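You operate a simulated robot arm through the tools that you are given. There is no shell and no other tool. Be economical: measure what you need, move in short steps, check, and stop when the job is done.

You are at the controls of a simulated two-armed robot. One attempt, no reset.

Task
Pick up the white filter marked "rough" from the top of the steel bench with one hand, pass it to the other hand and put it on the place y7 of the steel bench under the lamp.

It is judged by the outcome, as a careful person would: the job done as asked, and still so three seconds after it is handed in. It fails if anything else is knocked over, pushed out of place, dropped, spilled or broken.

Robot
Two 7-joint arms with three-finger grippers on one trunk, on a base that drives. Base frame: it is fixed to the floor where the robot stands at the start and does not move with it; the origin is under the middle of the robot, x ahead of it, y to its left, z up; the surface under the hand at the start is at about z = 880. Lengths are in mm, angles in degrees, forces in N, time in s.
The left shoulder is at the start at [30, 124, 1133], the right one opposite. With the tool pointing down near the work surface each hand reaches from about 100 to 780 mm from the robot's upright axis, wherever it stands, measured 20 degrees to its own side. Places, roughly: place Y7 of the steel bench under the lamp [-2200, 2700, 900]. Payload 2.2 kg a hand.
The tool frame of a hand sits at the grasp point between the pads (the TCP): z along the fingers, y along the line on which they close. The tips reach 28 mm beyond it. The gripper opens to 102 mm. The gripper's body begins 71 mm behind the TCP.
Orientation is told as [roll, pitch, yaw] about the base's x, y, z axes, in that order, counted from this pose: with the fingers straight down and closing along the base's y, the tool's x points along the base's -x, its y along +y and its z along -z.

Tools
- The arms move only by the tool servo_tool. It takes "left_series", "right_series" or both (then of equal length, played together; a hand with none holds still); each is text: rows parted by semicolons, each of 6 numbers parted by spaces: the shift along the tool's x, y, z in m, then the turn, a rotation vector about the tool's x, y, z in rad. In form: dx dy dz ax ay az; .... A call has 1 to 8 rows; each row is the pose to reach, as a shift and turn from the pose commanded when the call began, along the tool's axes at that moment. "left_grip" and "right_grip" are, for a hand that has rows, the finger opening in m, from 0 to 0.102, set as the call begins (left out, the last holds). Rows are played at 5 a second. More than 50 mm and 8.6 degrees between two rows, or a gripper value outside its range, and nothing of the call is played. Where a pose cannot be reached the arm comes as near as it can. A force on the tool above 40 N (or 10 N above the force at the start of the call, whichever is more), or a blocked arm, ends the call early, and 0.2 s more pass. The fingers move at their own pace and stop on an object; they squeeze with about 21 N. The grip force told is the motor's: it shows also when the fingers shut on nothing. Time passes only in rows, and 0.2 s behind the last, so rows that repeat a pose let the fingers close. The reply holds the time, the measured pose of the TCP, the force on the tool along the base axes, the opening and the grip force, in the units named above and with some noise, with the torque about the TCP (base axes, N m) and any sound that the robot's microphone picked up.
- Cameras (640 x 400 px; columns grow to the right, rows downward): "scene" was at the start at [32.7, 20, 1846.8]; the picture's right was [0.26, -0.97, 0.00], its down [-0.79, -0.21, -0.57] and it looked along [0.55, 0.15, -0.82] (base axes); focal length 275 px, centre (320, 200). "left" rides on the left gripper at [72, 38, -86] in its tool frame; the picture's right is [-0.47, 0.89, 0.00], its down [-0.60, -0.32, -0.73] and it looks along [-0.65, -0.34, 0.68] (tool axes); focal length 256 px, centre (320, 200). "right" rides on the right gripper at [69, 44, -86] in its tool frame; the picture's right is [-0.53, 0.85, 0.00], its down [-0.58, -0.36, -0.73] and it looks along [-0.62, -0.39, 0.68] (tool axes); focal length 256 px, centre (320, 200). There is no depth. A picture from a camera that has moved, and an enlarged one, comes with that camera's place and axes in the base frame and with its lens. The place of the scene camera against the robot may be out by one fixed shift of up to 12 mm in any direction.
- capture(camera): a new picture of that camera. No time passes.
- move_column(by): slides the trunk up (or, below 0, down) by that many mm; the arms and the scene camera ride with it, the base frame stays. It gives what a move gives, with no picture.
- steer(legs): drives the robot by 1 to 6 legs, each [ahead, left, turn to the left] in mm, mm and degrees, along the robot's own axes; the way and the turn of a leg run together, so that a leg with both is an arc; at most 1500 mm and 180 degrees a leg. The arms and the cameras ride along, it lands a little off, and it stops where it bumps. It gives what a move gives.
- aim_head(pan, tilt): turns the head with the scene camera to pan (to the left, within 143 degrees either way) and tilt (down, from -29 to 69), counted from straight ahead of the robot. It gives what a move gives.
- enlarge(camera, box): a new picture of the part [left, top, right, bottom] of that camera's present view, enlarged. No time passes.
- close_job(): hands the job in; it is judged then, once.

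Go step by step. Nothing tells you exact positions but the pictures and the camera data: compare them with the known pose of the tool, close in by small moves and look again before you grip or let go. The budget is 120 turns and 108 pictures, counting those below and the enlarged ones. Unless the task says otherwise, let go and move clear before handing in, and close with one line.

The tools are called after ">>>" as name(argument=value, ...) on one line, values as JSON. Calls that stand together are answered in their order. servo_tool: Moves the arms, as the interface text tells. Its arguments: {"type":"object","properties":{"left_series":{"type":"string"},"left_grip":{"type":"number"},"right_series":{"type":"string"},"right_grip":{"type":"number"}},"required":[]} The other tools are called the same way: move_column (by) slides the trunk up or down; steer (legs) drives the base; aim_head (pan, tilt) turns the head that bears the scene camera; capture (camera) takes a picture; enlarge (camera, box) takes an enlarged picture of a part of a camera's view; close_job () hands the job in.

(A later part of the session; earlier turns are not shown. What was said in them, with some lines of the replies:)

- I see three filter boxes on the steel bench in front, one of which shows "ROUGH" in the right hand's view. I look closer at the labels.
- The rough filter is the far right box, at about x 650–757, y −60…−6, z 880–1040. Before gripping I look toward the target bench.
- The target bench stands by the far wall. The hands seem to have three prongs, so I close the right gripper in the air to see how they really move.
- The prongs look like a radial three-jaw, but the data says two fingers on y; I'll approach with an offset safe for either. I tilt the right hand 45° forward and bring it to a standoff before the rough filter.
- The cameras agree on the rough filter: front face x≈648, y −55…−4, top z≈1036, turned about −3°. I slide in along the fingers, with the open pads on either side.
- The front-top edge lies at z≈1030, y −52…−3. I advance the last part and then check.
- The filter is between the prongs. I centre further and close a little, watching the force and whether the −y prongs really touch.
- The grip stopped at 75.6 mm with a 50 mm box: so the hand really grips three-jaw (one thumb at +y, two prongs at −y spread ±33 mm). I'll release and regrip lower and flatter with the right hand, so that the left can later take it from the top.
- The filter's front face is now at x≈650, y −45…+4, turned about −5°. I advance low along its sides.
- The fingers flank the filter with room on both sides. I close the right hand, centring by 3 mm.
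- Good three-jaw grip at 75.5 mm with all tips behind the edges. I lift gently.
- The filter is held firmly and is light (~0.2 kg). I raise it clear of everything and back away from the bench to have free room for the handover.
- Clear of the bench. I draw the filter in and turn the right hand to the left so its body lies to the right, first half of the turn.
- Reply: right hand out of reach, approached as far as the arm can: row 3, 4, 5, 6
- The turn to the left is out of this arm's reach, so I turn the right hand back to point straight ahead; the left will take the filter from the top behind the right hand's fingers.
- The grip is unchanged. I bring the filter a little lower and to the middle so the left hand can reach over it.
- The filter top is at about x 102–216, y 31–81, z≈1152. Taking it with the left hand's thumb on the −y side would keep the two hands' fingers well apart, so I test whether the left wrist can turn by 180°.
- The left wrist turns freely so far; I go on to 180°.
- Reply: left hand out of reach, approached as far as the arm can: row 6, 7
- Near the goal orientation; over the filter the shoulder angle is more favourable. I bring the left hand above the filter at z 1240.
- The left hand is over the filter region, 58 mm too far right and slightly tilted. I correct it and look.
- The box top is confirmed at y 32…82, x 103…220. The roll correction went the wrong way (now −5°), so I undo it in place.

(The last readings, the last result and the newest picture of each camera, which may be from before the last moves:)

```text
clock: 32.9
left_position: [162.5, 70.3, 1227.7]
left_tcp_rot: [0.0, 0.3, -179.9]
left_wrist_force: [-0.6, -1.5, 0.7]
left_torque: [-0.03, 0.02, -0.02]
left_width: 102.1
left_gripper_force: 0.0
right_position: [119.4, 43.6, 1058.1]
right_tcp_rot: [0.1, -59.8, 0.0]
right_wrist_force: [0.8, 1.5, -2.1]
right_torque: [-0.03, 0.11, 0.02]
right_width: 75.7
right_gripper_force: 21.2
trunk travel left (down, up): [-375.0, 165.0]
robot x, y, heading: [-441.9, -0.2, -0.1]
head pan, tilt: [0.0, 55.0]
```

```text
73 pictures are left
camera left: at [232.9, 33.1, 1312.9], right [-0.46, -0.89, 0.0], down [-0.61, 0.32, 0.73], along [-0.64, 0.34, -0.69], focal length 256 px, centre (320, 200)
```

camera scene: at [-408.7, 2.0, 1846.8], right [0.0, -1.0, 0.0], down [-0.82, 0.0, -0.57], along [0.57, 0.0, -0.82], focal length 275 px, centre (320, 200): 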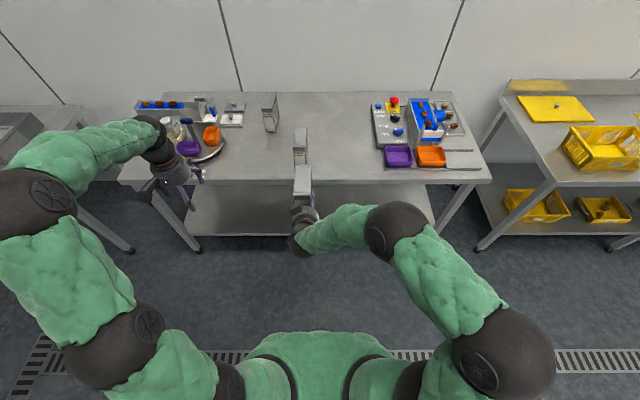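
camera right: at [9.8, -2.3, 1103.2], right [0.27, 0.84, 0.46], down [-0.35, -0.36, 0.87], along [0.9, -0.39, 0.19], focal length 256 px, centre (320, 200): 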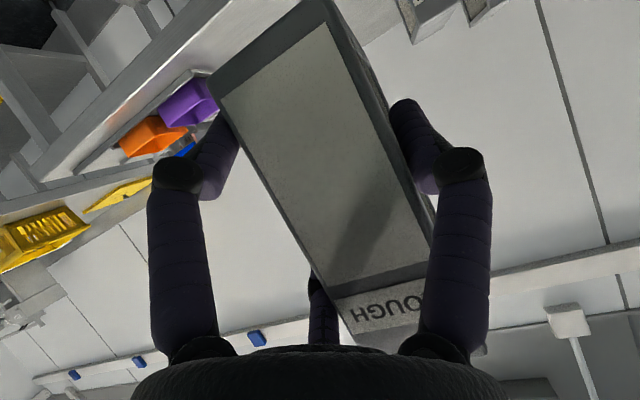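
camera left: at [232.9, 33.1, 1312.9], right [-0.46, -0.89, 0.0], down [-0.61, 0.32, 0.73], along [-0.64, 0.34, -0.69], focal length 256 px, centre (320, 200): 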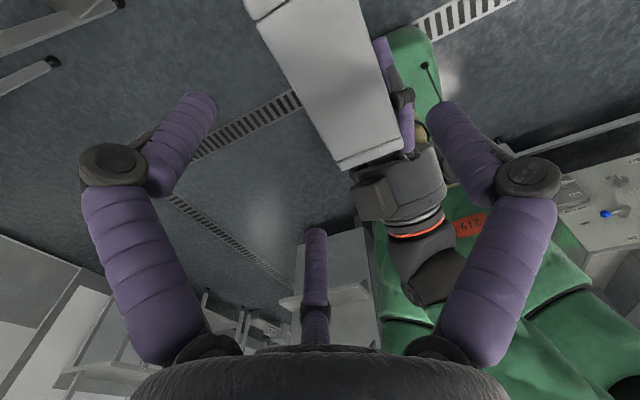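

Now aligned vertical. I descend over the filter in two stages.

>>> servo_tool(left_series="0 0 0.02 0 0 0; 0 0 0.04 0 0 0; 0 0 0.06 0 0 0; 0 0 0.06 0 0 0")

>>> capture(camera="left")

>>> enlarge(camera="scene", box=[270, 130, 370, 205])

>>> capture(camera="right")

```text
clock: 33.9
left_position: [161.2, 70.4, 1167.0]
left_tcp_rot: [0.1, 0.3, -179.8]
left_wrist_force: [0.7, -0.3, 0.1]
left_torque: [0.02, -0.02, 0.0]
left_width: 102.0
left_gripper_force: 0.1
right_position: [119.3, 43.4, 1057.6]
right_tcp_rot: [0.1, -60.0, -0.1]
right_wrist_force: [-1.0, 0.5, -1.8]
right_torque: [-0.02, 0.07, 0.0]
right_width: 75.4
right_gripper_force: 21.1
trunk travel left (down, up): [-375.0, 165.0]
robot x, y, heading: [-440.9, -0.2, -0.3]
head pan, tilt: [0.0, 55.0]
```

```text
72 pictures are left
camera left: at [232.5, 31.8, 1253.2], right [-0.46, -0.89, 0.0], down [-0.61, 0.32, 0.73], along [-0.64, 0.34, -0.69], focal length 256 px, centre (320, 200)
```

left: 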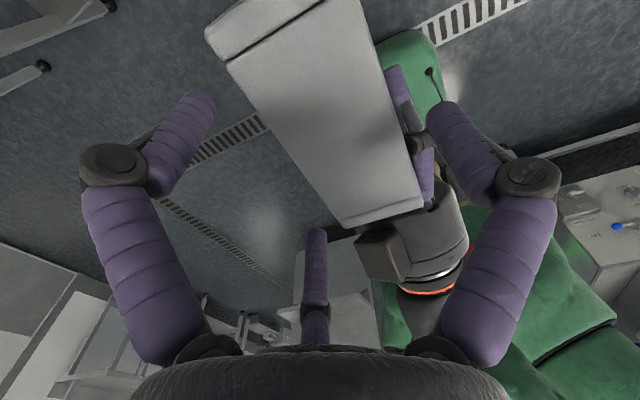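

```text
5.33 times, centred on (320, 168) of scene
camera zoom: at [-409.2, 1.6, 1846.8], right [0.0, -1.0, 0.0], down [-0.82, 0.0, -0.57], along [0.57, 0.0, -0.82], focal length 1466 px, centre (320, 373)
```

zoom: 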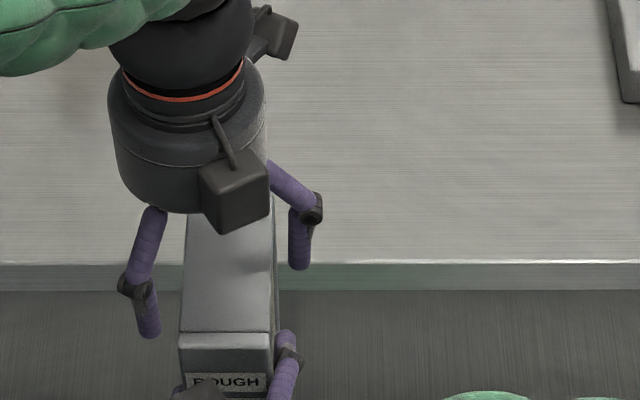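

```text
70 pictures are left
camera right: at [10.4, 88.1, 1042.6], right [0.27, 0.84, 0.46], down [-0.34, -0.36, 0.86], along [0.9, -0.39, 0.19], focal length 256 px, centre (320, 200)
```

right: 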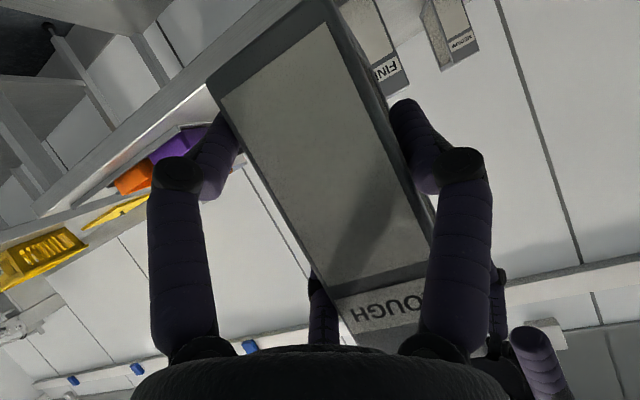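

All fingers have clear room. I descend the last 32 mm.

>>> servo_tool(left_series="0.001 0 0.012 0 0 0; 0.001 0 0.024 0 0 0; 0.001 0 0.032 0 0 0; 0.001 0 0.032 0 0 0")

>>> capture(camera="left")

>>> enlarge(camera="scene", box=[270, 130, 370, 205])

```text
clock: 34.9
left_position: [163.2, 71.0, 1135.3]
left_tcp_rot: [0.0, 0.4, -179.8]
left_wrist_force: [-0.3, 0.9, 0.2]
left_torque: [0.02, -0.04, -0.02]
left_width: 102.0
left_gripper_force: 0.0
right_position: [119.6, 43.9, 1058.8]
right_tcp_rot: [0.1, -60.0, -0.1]
right_wrist_force: [1.0, 0.2, -2.7]
right_torque: [-0.02, 0.09, -0.01]
right_width: 75.3
right_gripper_force: 21.1
trunk travel left (down, up): [-375.0, 165.0]
robot x, y, heading: [-445.7, -2.8, -0.0]
head pan, tilt: [0.0, 55.0]
```

```text
69 pictures are left
camera left: at [233.5, 33.2, 1220.6], right [-0.46, -0.89, 0.0], down [-0.61, 0.31, 0.73], along [-0.64, 0.34, -0.69], focal length 256 px, centre (320, 200)
```

left: 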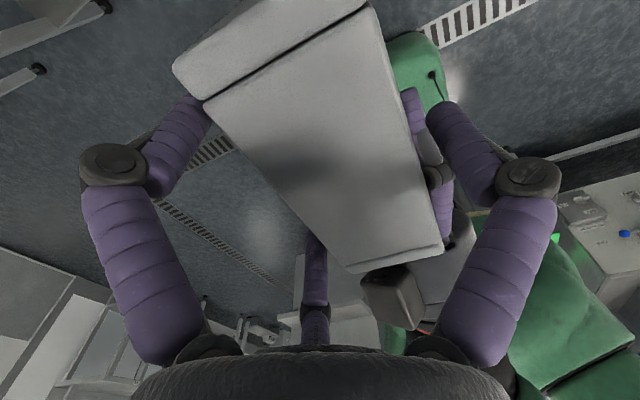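

```text
5.33 times, centred on (320, 168) of scene
camera zoom: at [-409.0, 1.6, 1846.8], right [0.0, -1.0, 0.0], down [-0.82, 0.0, -0.57], along [0.57, 0.0, -0.82], focal length 1466 px, centre (320, 373)
```

zoom: 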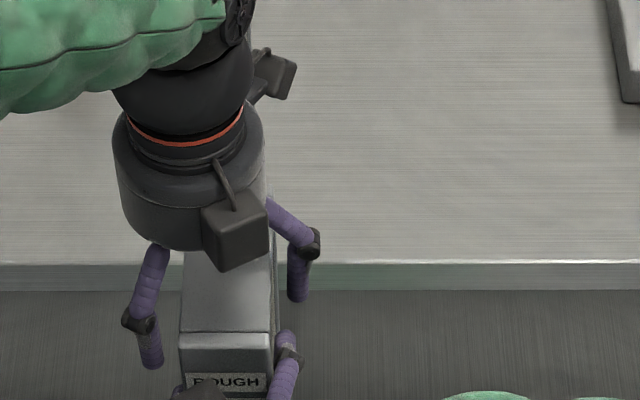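

Both sides clear. I close the left hand with a 4 mm centring shift.

>>> servo_tool(left_series="0 0.0035 0 0 0 0; 0 0.004 0 0 0 0; 0 0.004 0 0 0 0; 0 0.004 0 0 0 0; 0 0.004 0 0 0 0", left_grip=0.05)

>>> capture(camera="left")

```text
clock: 36.1
left_position: [161.0, 66.9, 1134.3]
left_tcp_rot: [0.0, 0.4, -179.9]
left_wrist_force: [2.1, -0.3, 6.2]
left_torque: [0.04, 0.18, -0.49]
left_width: 75.9
left_gripper_force: 20.6
right_position: [118.3, 44.6, 1057.8]
right_tcp_rot: [0.1, -59.9, -0.1]
right_wrist_force: [-0.7, 0.0, -8.9]
right_torque: [-0.28, 0.13, 0.54]
right_width: 75.7
right_gripper_force: 20.9
trunk travel left (down, up): [-375.0, 165.0]
robot x, y, heading: [-442.4, 1.2, -0.0]
head pan, tilt: [0.0, 55.0]
```

```text
67 pictures are left
camera left: at [233.5, 28.9, 1221.4], right [-0.46, -0.89, 0.0], down [-0.61, 0.32, 0.73], along [-0.64, 0.34, -0.69], focal length 256 px, centre (320, 200)
```

left: 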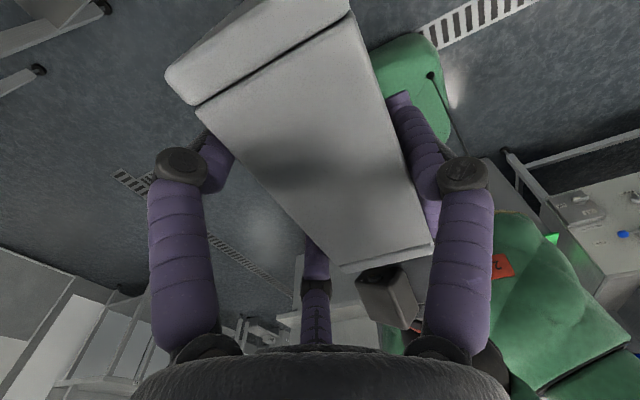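

The left hand grips at 75.9 mm. I open the right hand and check before withdrawing it.

>>> servo_tool(right_series="0 0 0 0 0 0; 0 0 0 0 0 0; 0 -0.002 0 0 0 0", right_grip=0.1)

>>> capture(camera="right")

```text
clock: 36.9
left_position: [160.6, 66.7, 1134.1]
left_tcp_rot: [0.0, 0.2, -179.8]
left_wrist_force: [-0.6, -0.3, -0.1]
left_torque: [0.01, 0.01, 0.01]
left_width: 75.3
left_gripper_force: 20.7
right_position: [119.9, 43.0, 1059.1]
right_tcp_rot: [0.0, -60.0, -0.1]
right_wrist_force: [0.4, -0.1, 0.4]
right_torque: [-0.01, 0.01, -0.03]
right_width: 100.0
right_gripper_force: 0.1
trunk travel left (down, up): [-375.0, 165.0]
robot x, y, heading: [-442.5, 2.3, -0.2]
head pan, tilt: [0.0, 55.0]
```

```text
66 pictures are left
camera right: at [10.7, 85.8, 1042.9], right [0.27, 0.84, 0.46], down [-0.35, -0.36, 0.86], along [0.9, -0.39, 0.19], focal length 256 px, centre (320, 200)
```

right: 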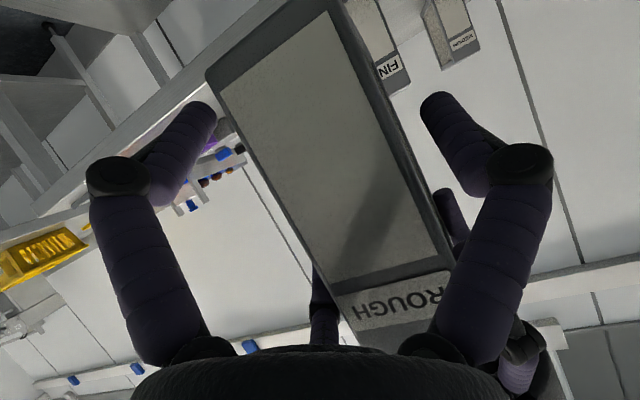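

The right hand is free. I withdraw it along its own axis, then off to the right.

>>> servo_tool(right_series="0 -0.002 -0.03 0 0 0; 0 -0.002 -0.06 0 0 0; 0 -0.002 -0.09 0 0 0; 0 -0.002 -0.11 0 0 0; 0 -0.04 -0.11 0 0 0; 0 -0.08 -0.11 0 0 0; 0 -0.12 -0.11 0 0 0; 0 -0.16 -0.11 0 0 0")

>>> capture(camera="scene")

>>> capture(camera="left")

```text
clock: 38.7
left_position: [162.1, 65.9, 1135.0]
left_tcp_rot: [-0.1, 0.3, -179.9]
left_wrist_force: [-0.5, 0.2, 0.7]
left_torque: [0.05, 0.0, 0.0]
left_width: 75.6
left_gripper_force: 20.8
right_position: [22.0, -118.9, 1113.6]
right_tcp_rot: [0.1, -59.9, -0.2]
right_wrist_force: [-0.7, -0.1, 0.0]
right_torque: [0.03, 0.0, 0.03]
right_width: 100.1
right_gripper_force: 0.1
trunk travel left (down, up): [-375.0, 165.0]
robot x, y, heading: [-442.6, 2.5, -0.3]
head pan, tilt: [0.0, 55.0]
```

```text
65 pictures are left
camera scene: at [-409.5, -0.1, 1846.8], right [0.0, -1.0, 0.0], down [-0.82, 0.0, -0.57], along [0.57, 0.0, -0.82], focal length 275 px, centre (320, 200)
```

scene: 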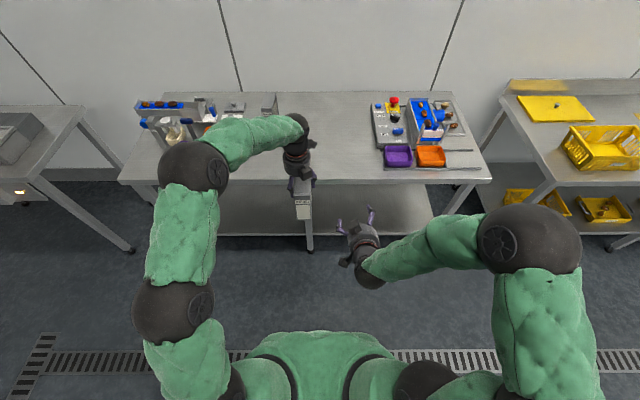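

```text
64 pictures are left
camera left: at [232.8, 27.8, 1221.0], right [-0.46, -0.89, 0.0], down [-0.61, 0.31, 0.73], along [-0.64, 0.34, -0.69], focal length 256 px, centre (320, 200)
```

left: 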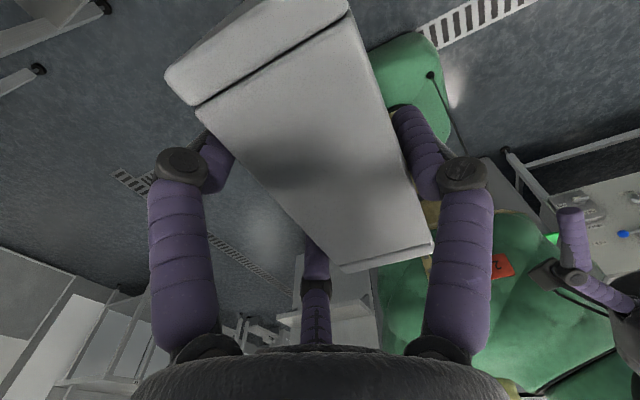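

The handover is done: the left hand alone holds the filter. I turn its wrist back to a comfortable angle.

>>> servo_tool(left_series="0 0 0 0 0 -0.14; 0 0 0 0 0 -0.28; 0 0 0 0 0 -0.42; 0 0 0 0 0 -0.56; 0 0 0 0 0 -0.70; 0 0 0 0 0 -0.84; 0 0 0 0 0 -0.98; 0 0 0 0 0 -1.12")

>>> servo_tool(left_series="0 0 0 0 0 -0.11; 0 0 0 0 0 -0.22; 0 0 0 0 0 -0.33; 0 0 0 0 0 -0.45; 0 0 0 0 0 -0.45")

>>> capture(camera="left")

```text
clock: 40.5
left_position: [163.5, 66.2, 1133.5]
left_tcp_rot: [0.2, 0.2, -115.5]
left_wrist_force: [0.3, 0.1, 0.2]
left_torque: [0.03, 0.02, 0.03]
left_width: 75.6
left_gripper_force: 21.0
right_position: [23.1, -118.5, 1113.6]
right_tcp_rot: [0.1, -60.0, 0.0]
right_wrist_force: [-0.3, -0.2, -0.6]
right_torque: [0.02, -0.01, 0.01]
right_width: 99.8
right_gripper_force: 0.1
trunk travel left (down, up): [-375.0, 165.0]
robot x, y, heading: [-445.4, -3.8, -0.3]
head pan, tilt: [0.0, 55.0]
```

```text
clock: 41.7
left_position: [162.6, 65.5, 1135.8]
left_tcp_rot: [0.3, -0.1, -89.8]
left_wrist_force: [0.4, 0.0, 0.0]
left_torque: [0.02, 0.04, -0.02]
left_width: 75.4
left_gripper_force: 21.2
right_position: [22.7, -117.9, 1113.1]
right_tcp_rot: [0.0, -60.0, 0.0]
right_wrist_force: [-0.2, 0.2, 0.1]
right_torque: [0.0, 0.02, -0.01]
right_width: 100.2
right_gripper_force: 0.1
trunk travel left (down, up): [-375.0, 165.0]
robot x, y, heading: [-443.9, -1.9, -0.2]
head pan, tilt: [0.0, 55.0]
```

```text
63 pictures are left
camera left: at [199.4, 138.9, 1220.6], right [0.89, -0.46, 0.01], down [-0.32, -0.61, 0.73], along [-0.33, -0.65, -0.68], focal length 256 px, centre (320, 200)
```

left: 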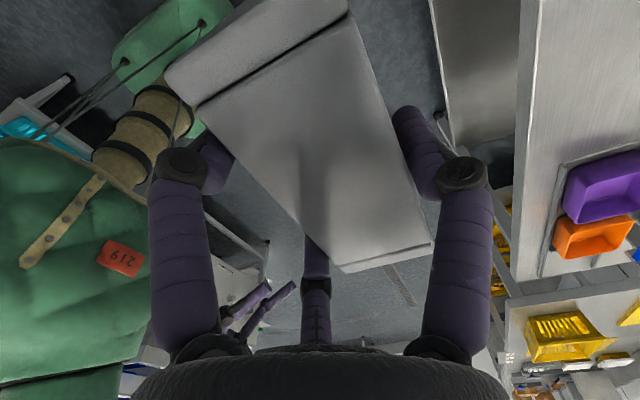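

I begin the drive: first sideways left out of the counter's way, then turn to face the far bench, and look.

>>> steer(legs=[[0, 700, 0], [0, 0, 90]])

>>> aim_head(pan=45, tilt=25)

>>> capture(camera="scene")

```text
clock: 49.4
left_position: [-506.3, 1306.6, 1134.5]
left_tcp_rot: [0.4, -0.2, 0.1]
left_wrist_force: [-0.2, 0.2, 0.8]
left_torque: [0.0, -0.03, -0.01]
left_width: 75.5
left_gripper_force: 21.1
right_position: [-322.1, 1167.7, 1113.0]
right_tcp_rot: [0.1, -60.0, 89.8]
right_wrist_force: [0.2, 0.7, 1.1]
right_torque: [-0.05, 0.0, 0.0]
right_width: 100.0
right_gripper_force: 0.1
trunk travel left (down, up): [-375.0, 165.0]
robot x, y, heading: [-441.8, 700.5, 89.5]
head pan, tilt: [0.0, 55.0]
```

```text
clock: 50.5
left_position: [-506.3, 1307.4, 1134.1]
left_tcp_rot: [0.4, 0.0, 0.1]
left_wrist_force: [-0.2, 1.1, 0.7]
left_torque: [-0.02, 0.02, -0.01]
left_width: 75.3
left_gripper_force: 20.8
right_position: [-320.9, 1167.5, 1112.7]
right_tcp_rot: [0.0, -60.0, 89.8]
right_wrist_force: [-1.2, 1.1, -1.5]
right_torque: [0.02, 0.0, -0.02]
right_width: 99.8
right_gripper_force: 0.0
trunk travel left (down, up): [-375.0, 165.0]
robot x, y, heading: [-442.1, 699.1, 89.8]
head pan, tilt: [45.0, 25.0]
```

```text
62 pictures are left
camera scene: at [-512.1, 737.1, 1890.7], right [0.71, 0.7, 0.0], down [0.3, -0.3, -0.91], along [-0.64, 0.64, -0.42], focal length 275 px, centre (320, 200)
```

scene: 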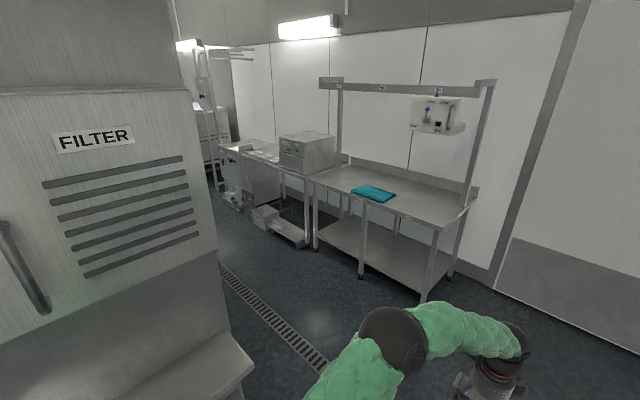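

The way is clear. I zoom at the far bench to find the y7 label.

>>> enlarge(camera="scene", box=[200, 60, 360, 180])

>>> enlarge(camera="scene", box=[310, 60, 510, 250])

```text
3.33 times, centred on (280, 120) of scene
camera zoom: at [-512.1, 737.1, 1890.7], right [0.71, 0.7, 0.0], down [0.3, -0.3, -0.91], along [-0.64, 0.64, -0.42], focal length 916 px, centre (453, 467)
```

zoom: 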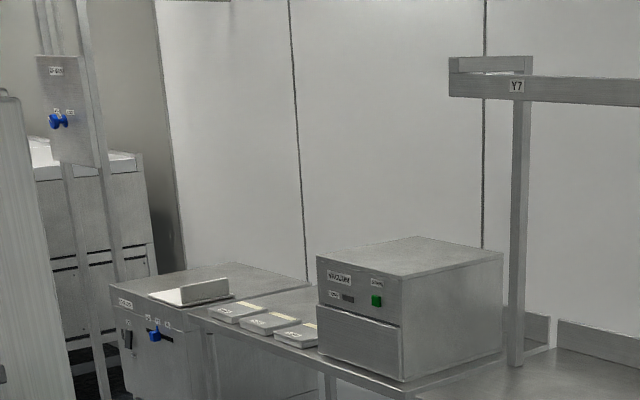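

```text
2.11 times, centred on (410, 155) of scene
camera zoom: at [-512.1, 737.1, 1890.7], right [0.71, 0.7, 0.0], down [0.3, -0.3, -0.91], along [-0.64, 0.64, -0.42], focal length 579 px, centre (130, 295)
```

zoom: 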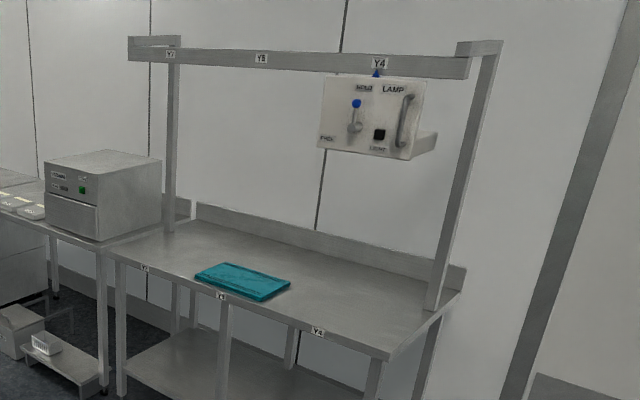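

Y7 is the left third of that bench (label on the front edge at about x −2205, y 2526), and the spot is bare. I drive ahead, then sideways left, stopping short of the bench.

>>> steer(legs=[[980, 0, 0], [0, 1000, 0], [0, 690, 0]])

>>> aim_head(pan=5, tilt=40)

>>> capture(camera="scene")

>>> capture(camera="left")

```text
clock: 63.8
left_position: [-2171.4, 2321.8, 1135.2]
left_tcp_rot: [0.3, 0.0, -0.4]
left_wrist_force: [0.0, 0.1, 0.8]
left_torque: [-0.04, -0.02, 0.01]
left_width: 75.7
left_gripper_force: 20.6
right_position: [-1988.6, 2181.8, 1112.7]
right_tcp_rot: [-0.1, -60.0, 89.5]
right_wrist_force: [-0.2, 0.3, 0.0]
right_torque: [0.0, 0.0, -0.02]
right_width: 100.0
right_gripper_force: 0.1
trunk travel left (down, up): [-375.0, 165.0]
robot x, y, heading: [-2112.1, 1718.3, 89.4]
head pan, tilt: [45.0, 25.0]
```

```text
clock: 64.9
left_position: [-2171.8, 2323.0, 1134.9]
left_tcp_rot: [0.4, 0.0, -0.3]
left_wrist_force: [-0.6, -0.2, -0.2]
left_torque: [-0.03, 0.01, 0.02]
left_width: 75.5
left_gripper_force: 21.0
right_position: [-1987.4, 2182.5, 1111.9]
right_tcp_rot: [0.0, -59.8, 89.5]
right_wrist_force: [0.6, -0.2, 0.0]
right_torque: [0.0, 0.03, -0.03]
right_width: 100.0
right_gripper_force: 0.0
trunk travel left (down, up): [-375.0, 165.0]
robot x, y, heading: [-2114.9, 1715.6, 89.4]
head pan, tilt: [5.0, 40.0]
```

```text
59 pictures are left
camera scene: at [-2124.5, 1771.8, 1867.5], right [1.0, 0.08, 0.0], down [0.05, -0.64, -0.77], along [-0.06, 0.76, -0.64], focal length 275 px, centre (320, 200)
```

scene: 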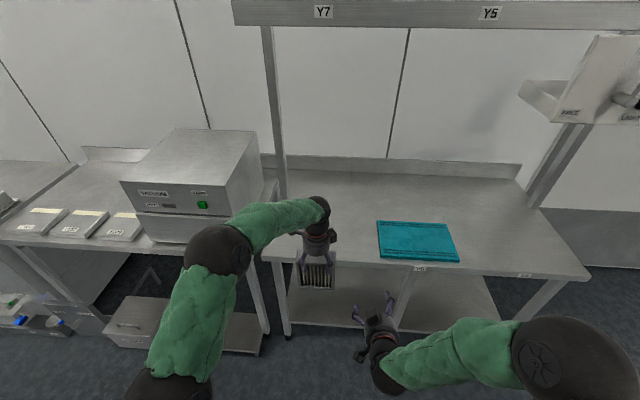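

```text
58 pictures are left
camera left: at [-2244.0, 2360.4, 1220.4], right [0.47, 0.88, 0.0], down [0.6, -0.32, 0.73], along [0.65, -0.34, -0.68], focal length 256 px, centre (320, 200)
```

left: 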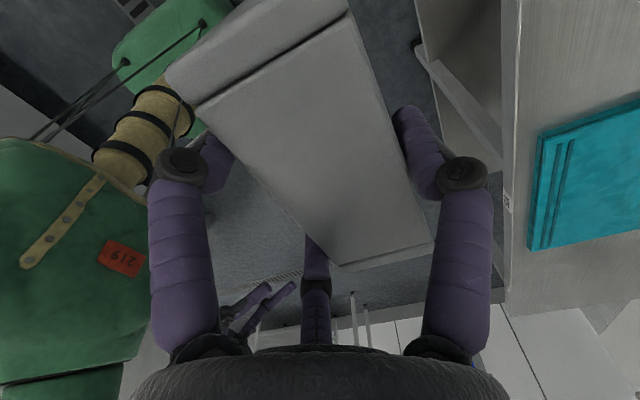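

Bench, rail label Y7 (x≈−2190) and free spot are confirmed; nothing stands near. I drive the last 370 mm ahead with a small shift left, filter 100 mm above the bench.

>>> steer(legs=[[200, 30, 0.5], [165, 0, 0]])

>>> capture(camera="scene")

>>> capture(camera="right")

```text
clock: 67.5
left_position: [-2209.4, 2684.4, 1133.7]
left_tcp_rot: [0.3, 0.0, 0.4]
left_wrist_force: [0.3, 0.3, -2.2]
left_torque: [-0.06, 0.02, 0.02]
left_width: 75.6
left_gripper_force: 20.8
right_position: [-2025.0, 2546.9, 1111.8]
right_tcp_rot: [0.0, -59.9, 90.2]
right_wrist_force: [-0.5, -0.1, -0.3]
right_torque: [0.02, 0.02, 0.0]
right_width: 99.8
right_gripper_force: 0.0
trunk travel left (down, up): [-375.0, 165.0]
robot x, y, heading: [-2136.8, 2078.0, 90.3]
head pan, tilt: [5.0, 40.0]
```

```text
57 pictures are left
camera scene: at [-2155.2, 2135.6, 1867.4], right [1.0, 0.09, 0.0], down [0.06, -0.64, -0.77], along [-0.07, 0.76, -0.64], focal length 275 px, centre (320, 200)
```

scene: 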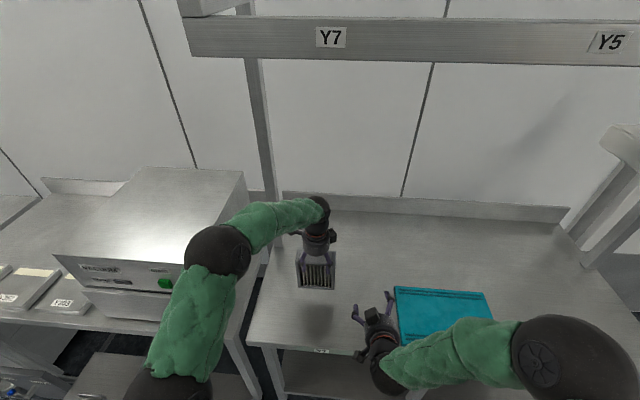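

```text
56 pictures are left
camera right: at [-2067.1, 2437.3, 1096.4], right [-0.85, 0.26, 0.46], down [0.37, -0.34, 0.87], along [0.39, 0.9, 0.19], focal length 256 px, centre (320, 200)
```

right: 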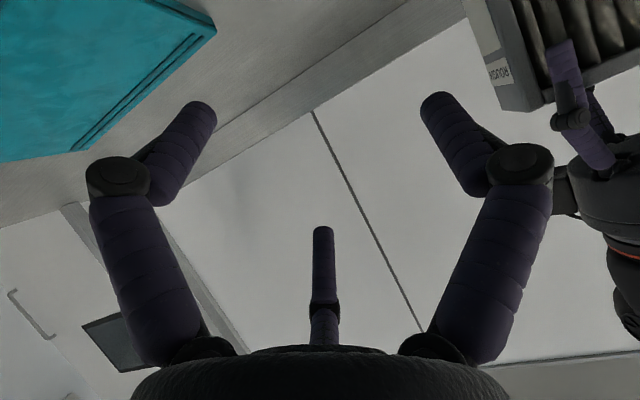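

The filter hovers over Y7. I check the front-edge label, and lower most of the way.

>>> servo_tool(left_series="-0.004 0.003 0.02 0 0 0; -0.008 0.006 0.04 0 0 0; -0.008 0.006 0.06 0 0 0; -0.008 0.006 0.08 0 0 0; -0.008 0.006 0.08 0 0 0")

>>> enlarge(camera="scene", box=[240, 240, 400, 360])

>>> capture(camera="right")

```text
clock: 68.7
left_position: [-2201.3, 2690.4, 1053.8]
left_tcp_rot: [0.5, 0.0, 0.4]
left_wrist_force: [0.4, -0.5, -2.6]
left_torque: [-0.02, 0.01, 0.01]
left_width: 75.5
left_gripper_force: 21.0
right_position: [-2024.2, 2544.8, 1112.7]
right_tcp_rot: [0.1, -59.9, 90.2]
right_wrist_force: [0.4, -0.6, 0.4]
right_torque: [0.03, -0.02, 0.02]
right_width: 99.9
right_gripper_force: 0.0
trunk travel left (down, up): [-375.0, 165.0]
robot x, y, heading: [-2138.9, 2074.1, 90.3]
head pan, tilt: [5.0, 40.0]
```

```text
3.33 times, centred on (320, 300) of scene
camera zoom: at [-2155.1, 2132.8, 1867.5], right [1.0, 0.09, 0.0], down [0.06, -0.64, -0.77], along [-0.07, 0.76, -0.64], focal length 916 px, centre (320, -133)
```

zoom: 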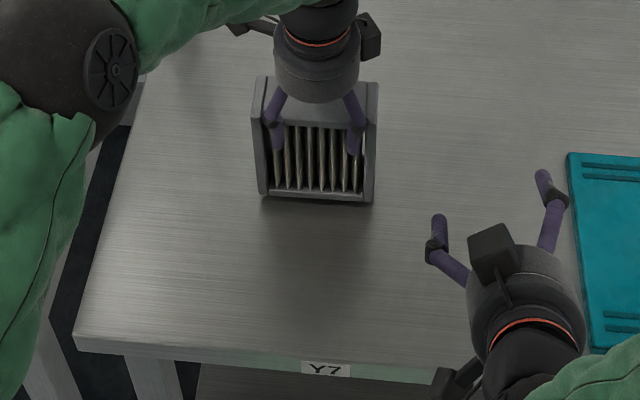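

```text
54 pictures are left
camera right: at [-2067.1, 2435.8, 1097.0], right [-0.85, 0.26, 0.46], down [0.37, -0.34, 0.86], along [0.39, 0.9, 0.19], focal length 256 px, centre (320, 200)
```

right: 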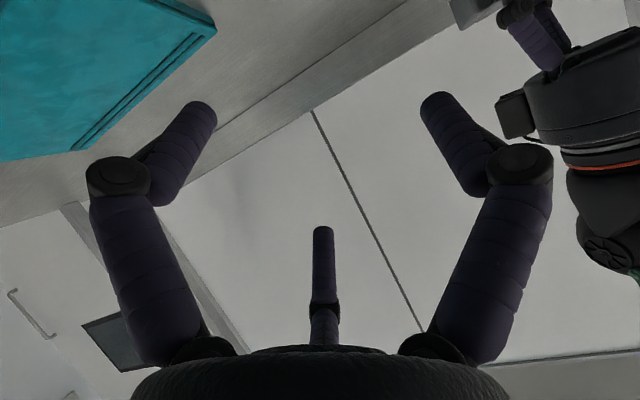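

The front-edge label "Y7" is confirmed right before the filter, whose bottom is ~20 mm above the bench. I lower slowly to contact.

>>> servo_tool(left_series="0 0 0.004 0 0 0; 0 0 0.008 0 0 0; 0 0 0.011 0 0 0; 0 0 0.013 0 0 0; 0 0 0.015 0 0 0; 0 0 0.017 0 0 0")

>>> enlarge(camera="scene", box=[280, 240, 360, 300])

```text
clock: 70.1
left_position: [-2201.9, 2689.7, 1036.0]
left_tcp_rot: [0.4, 0.0, 0.4]
left_wrist_force: [0.3, -0.3, -0.4]
left_torque: [-0.06, 0.05, 0.0]
left_width: 75.3
left_gripper_force: 20.8
right_position: [-2024.6, 2544.5, 1112.6]
right_tcp_rot: [0.1, -60.0, 90.3]
right_wrist_force: [-0.7, -0.2, 0.5]
right_torque: [0.01, -0.02, 0.0]
right_width: 100.0
right_gripper_force: 0.1
trunk travel left (down, up): [-375.0, 165.0]
robot x, y, heading: [-2138.5, 2075.3, 90.1]
head pan, tilt: [5.0, 40.0]
```

```text
6.67 times, centred on (320, 270) of scene
camera zoom: at [-2155.0, 2133.2, 1867.5], right [1.0, 0.09, 0.0], down [0.06, -0.64, -0.77], along [-0.07, 0.76, -0.64], focal length 1833 px, centre (320, -267)
```

zoom: 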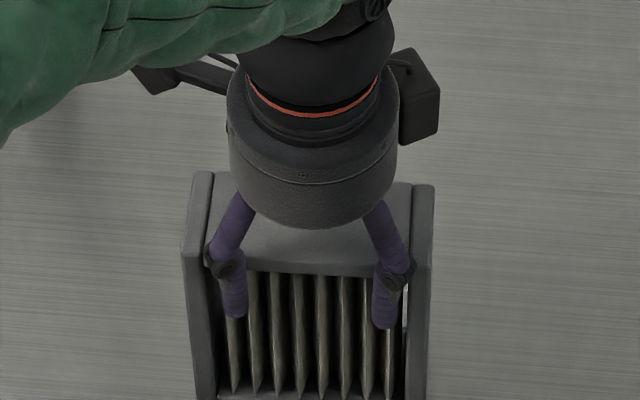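

Not yet touching. I go on in 1.5 mm steps.

>>> servo_tool(left_series="0 0 0.0015 0 0 0; 0 0 0.003 0 0 0; 0 0 0.003 0 0 0")

```text
clock: 70.9
left_position: [-2201.7, 2690.6, 1036.5]
left_tcp_rot: [0.5, 0.0, 0.4]
left_wrist_force: [1.5, 1.1, 11.0]
left_torque: [0.22, 0.6, 0.03]
left_width: 75.8
left_gripper_force: 21.1
right_position: [-2023.5, 2543.7, 1112.9]
right_tcp_rot: [0.1, -60.1, 90.0]
right_wrist_force: [0.1, 0.5, 0.2]
right_torque: [-0.01, -0.02, 0.01]
right_width: 99.9
right_gripper_force: 0.1
trunk travel left (down, up): [-375.0, 165.0]
robot x, y, heading: [-2139.3, 2076.0, 90.3]
head pan, tilt: [5.0, 40.0]
```

Contact: 11 N upward. I relax by 1.5 mm and open the left hand.

>>> servo_tool(left_series="0 0 -0.0015 0 0 0; 0 0 -0.0015 0 0 0")

>>> servo_tool(left_series="0 0 0 0 0 0; 0 0 0 0 0 0; 0 -0.003 0 0 0 0; 0 -0.003 0 0 0 0", left_grip=0.102)

>>> enlarge(camera="scene", box=[270, 230, 370, 305])

>>> capture(camera="left")

```text
clock: 71.5
left_position: [-2200.8, 2690.3, 1036.4]
left_tcp_rot: [0.3, 0.1, 0.3]
left_wrist_force: [1.9, 2.2, 6.6]
left_torque: [0.34, 0.19, -0.12]
left_width: 75.6
left_gripper_force: 21.2
right_position: [-2024.1, 2544.3, 1112.3]
right_tcp_rot: [0.1, -60.0, 90.0]
right_wrist_force: [0.0, -0.5, 0.0]
right_torque: [0.01, 0.01, -0.02]
right_width: 99.7
right_gripper_force: 0.0
trunk travel left (down, up): [-375.0, 165.0]
robot x, y, heading: [-2138.9, 2080.4, 90.1]
head pan, tilt: [5.0, 40.0]
```

```text
clock: 72.5
left_position: [-2201.0, 2687.1, 1034.7]
left_tcp_rot: [0.3, 0.1, 0.4]
left_wrist_force: [-0.3, 0.3, -0.6]
left_torque: [0.0, 0.01, 0.03]
left_width: 101.9
left_gripper_force: 0.1
right_position: [-2024.8, 2544.4, 1112.0]
right_tcp_rot: [0.1, -60.0, 90.2]
right_wrist_force: [0.4, 0.2, 0.3]
right_torque: [-0.04, -0.01, 0.02]
right_width: 100.2
right_gripper_force: 0.0
trunk travel left (down, up): [-375.0, 165.0]
robot x, y, heading: [-2141.2, 2077.5, 90.4]
head pan, tilt: [5.0, 40.0]
```

```text
5.33 times, centred on (320, 268) of scene
camera zoom: at [-2155.0, 2133.5, 1867.5], right [1.0, 0.09, 0.0], down [0.06, -0.64, -0.77], along [-0.07, 0.76, -0.64], focal length 1466 px, centre (320, -160)
```

zoom: 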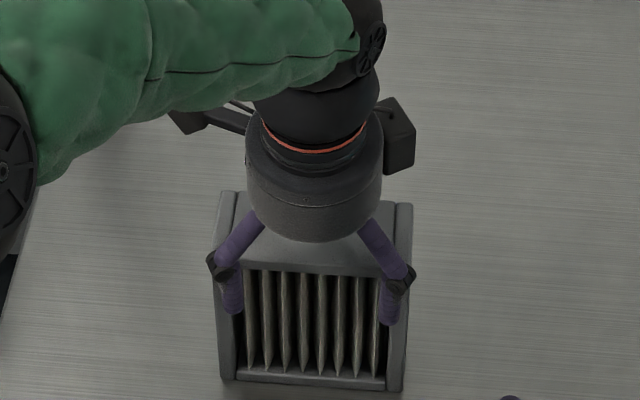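

```text
51 pictures are left
camera left: at [-2274.3, 2724.0, 1121.3], right [0.46, 0.89, 0.0], down [0.61, -0.32, 0.73], along [0.65, -0.33, -0.68], focal length 256 px, centre (320, 200)
```

left: 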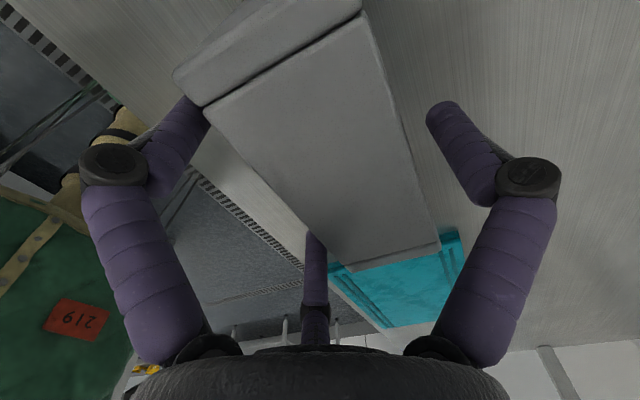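

The filter stands upright on Y7 with the fingers open around it. I raise the left hand straight up.

>>> servo_tool(left_series="0 0 -0.01 0 0 0; 0 0 -0.025 0 0 0; 0 0 -0.05 0 0 0; 0 0 -0.08 0 0 0; 0 0 -0.11 0 0 0; 0 0 -0.14 0 0 0")

>>> steer(legs=[[-300, 0, 0]])

>>> capture(camera="scene")

>>> enlarge(camera="scene", box=[240, 150, 400, 270])

```text
clock: 73.9
left_position: [-2201.3, 2686.1, 1176.6]
left_tcp_rot: [0.2, 0.0, 0.4]
left_wrist_force: [0.5, -0.8, -0.1]
left_torque: [0.01, 0.01, -0.03]
left_width: 101.8
left_gripper_force: 0.1
right_position: [-2025.2, 2545.3, 1112.4]
right_tcp_rot: [0.2, -59.9, 90.1]
right_wrist_force: [0.1, 0.2, 0.2]
right_torque: [0.0, 0.0, -0.04]
right_width: 100.1
right_gripper_force: 0.2
trunk travel left (down, up): [-375.0, 165.0]
robot x, y, heading: [-2134.7, 2073.4, 90.4]
head pan, tilt: [5.0, 40.0]
```

```text
clock: 76.0
left_position: [-2199.7, 2383.9, 1177.2]
left_tcp_rot: [0.3, 0.0, 0.5]
left_wrist_force: [-0.7, 0.4, -0.3]
left_torque: [0.02, -0.02, 0.02]
left_width: 101.6
left_gripper_force: 0.1
right_position: [-2024.3, 2243.2, 1113.1]
right_tcp_rot: [0.1, -59.9, 90.1]
right_wrist_force: [1.2, -0.4, -0.5]
right_torque: [-0.03, -0.02, 0.0]
right_width: 99.8
right_gripper_force: 0.1
trunk travel left (down, up): [-375.0, 165.0]
robot x, y, heading: [-2135.7, 1773.2, 90.2]
head pan, tilt: [5.0, 40.0]
```

```text
50 pictures are left
camera scene: at [-2154.1, 1830.5, 1867.5], right [1.0, 0.09, 0.0], down [0.06, -0.64, -0.77], along [-0.07, 0.76, -0.64], focal length 275 px, centre (320, 200)
```

scene: 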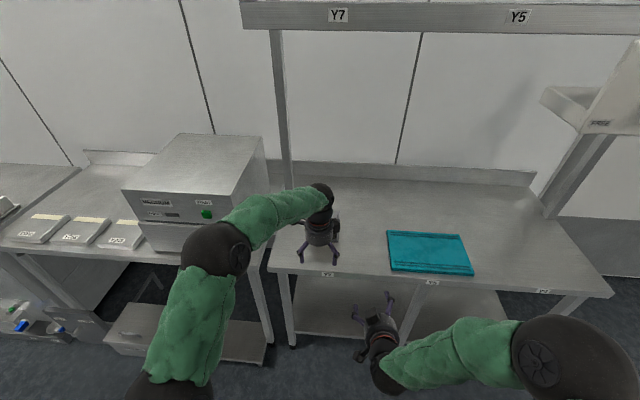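

```text
3.33 times, centred on (320, 210) of scene
camera zoom: at [-2154.1, 1830.5, 1867.5], right [1.0, 0.09, 0.0], down [0.06, -0.64, -0.77], along [-0.07, 0.76, -0.64], focal length 916 px, centre (320, 167)
```

zoom: 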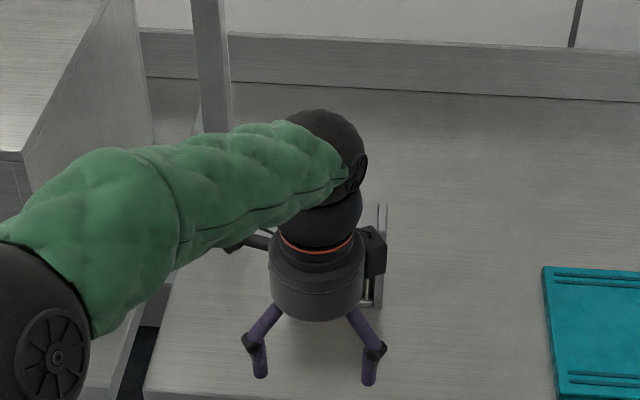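

The filter is hidden behind the hand; I move the robot back and to the right to see it.

>>> steer(legs=[[-150, -250, 0]])

>>> capture(camera="scene")

>>> enlarge(camera="scene", box=[200, 130, 360, 250])

```text
clock: 78.0
left_position: [-1951.2, 2237.0, 1176.7]
left_tcp_rot: [0.2, 0.1, 0.6]
left_wrist_force: [0.4, 0.7, -0.3]
left_torque: [0.0, 0.0, -0.03]
left_width: 102.0
left_gripper_force: 0.1
right_position: [-1774.2, 2096.6, 1112.5]
right_tcp_rot: [0.1, -60.1, 90.4]
right_wrist_force: [-0.1, -0.3, -0.8]
right_torque: [0.01, 0.0, 0.01]
right_width: 99.8
right_gripper_force: 0.1
trunk travel left (down, up): [-375.0, 165.0]
robot x, y, heading: [-1886.5, 1631.5, 90.4]
head pan, tilt: [5.0, 40.0]
```

```text
48 pictures are left
camera scene: at [-1903.5, 1684.1, 1867.5], right [1.0, 0.09, 0.0], down [0.06, -0.64, -0.77], along [-0.07, 0.76, -0.64], focal length 275 px, centre (320, 200)
```

scene: 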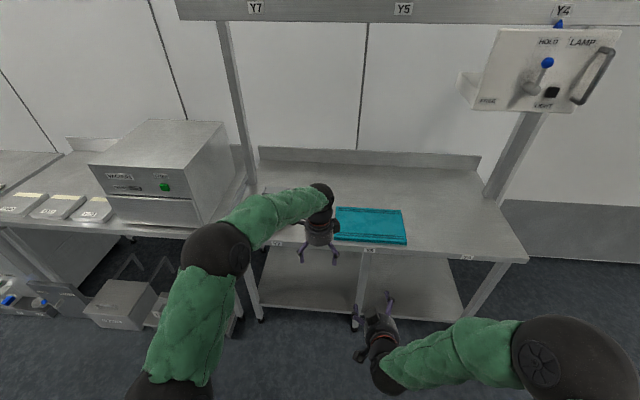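

```text
3.33 times, centred on (280, 190) of scene
camera zoom: at [-1903.5, 1684.1, 1867.5], right [1.0, 0.09, 0.0], down [0.06, -0.64, -0.77], along [-0.07, 0.76, -0.64], focal length 916 px, centre (453, 233)
```

zoom: 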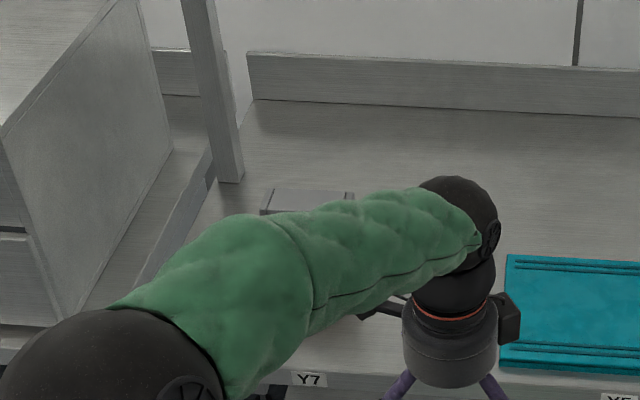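

The filter's top shows behind the forearm; one more shift right for a full view.

>>> steer(legs=[[-100, -350, 0]])

>>> aim_head(pan=40, tilt=35)

>>> capture(camera="scene")

>>> enlarge(camera="scene", box=[260, 90, 420, 210])

```text
clock: 80.3
left_position: [-1598.1, 2136.8, 1176.7]
left_tcp_rot: [0.3, 0.0, 0.5]
left_wrist_force: [0.4, 0.7, 0.2]
left_torque: [0.04, 0.02, -0.03]
left_width: 102.0
left_gripper_force: 0.1
right_position: [-1421.0, 1998.0, 1112.2]
right_tcp_rot: [0.1, -60.0, 90.2]
right_wrist_force: [0.1, 0.1, -0.3]
right_torque: [-0.01, -0.01, -0.03]
right_width: 99.9
right_gripper_force: 0.0
trunk travel left (down, up): [-375.0, 165.0]
robot x, y, heading: [-1536.4, 1524.5, 90.5]
head pan, tilt: [5.0, 40.0]
```

```text
clock: 81.3
left_position: [-1598.7, 2137.9, 1177.0]
left_tcp_rot: [0.2, -0.1, 0.6]
left_wrist_force: [-0.7, -0.1, -0.2]
left_torque: [0.01, 0.01, 0.0]
left_width: 102.2
left_gripper_force: 0.2
right_position: [-1421.3, 1996.6, 1112.2]
right_tcp_rot: [0.1, -60.0, 90.4]
right_wrist_force: [0.2, 0.4, -0.3]
right_torque: [-0.01, 0.01, 0.02]
right_width: 99.9
right_gripper_force: 0.1
trunk travel left (down, up): [-375.0, 165.0]
robot x, y, heading: [-1534.6, 1530.0, 90.4]
head pan, tilt: [40.0, 35.0]
```

```text
46 pictures are left
camera scene: at [-1599.3, 1567.2, 1875.0], right [0.76, 0.65, 0.0], down [0.37, -0.44, -0.82], along [-0.53, 0.62, -0.57], focal length 275 px, centre (320, 200)
```

scene: 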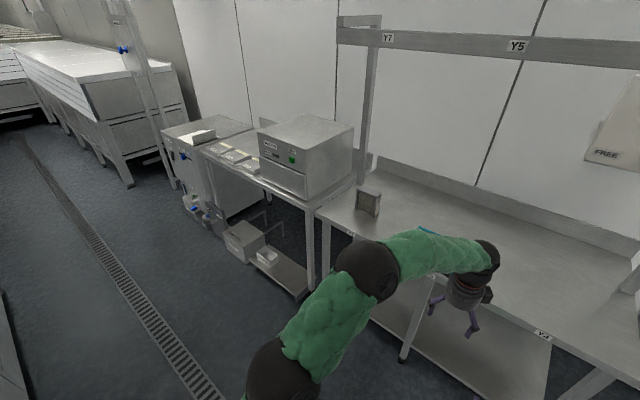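

```text
3.33 times, centred on (340, 150) of scene
camera zoom: at [-1599.3, 1567.2, 1875.0], right [0.76, 0.65, 0.0], down [0.37, -0.44, -0.82], along [-0.53, 0.62, -0.57], focal length 916 px, centre (253, 367)
```

zoom: 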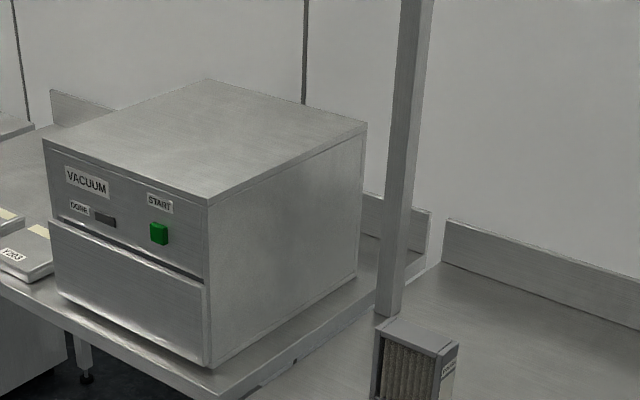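

The rough filter stands upright on Y7 and nothing else has been disturbed. Both hands are clear, so I hand the job in.

>>> close_job()

```text
The job is handed in.
```

The white "rough" filter was lifted with the right hand, passed to the left in mid-air, and now stands upright on Y7 of the bench under the lamp.
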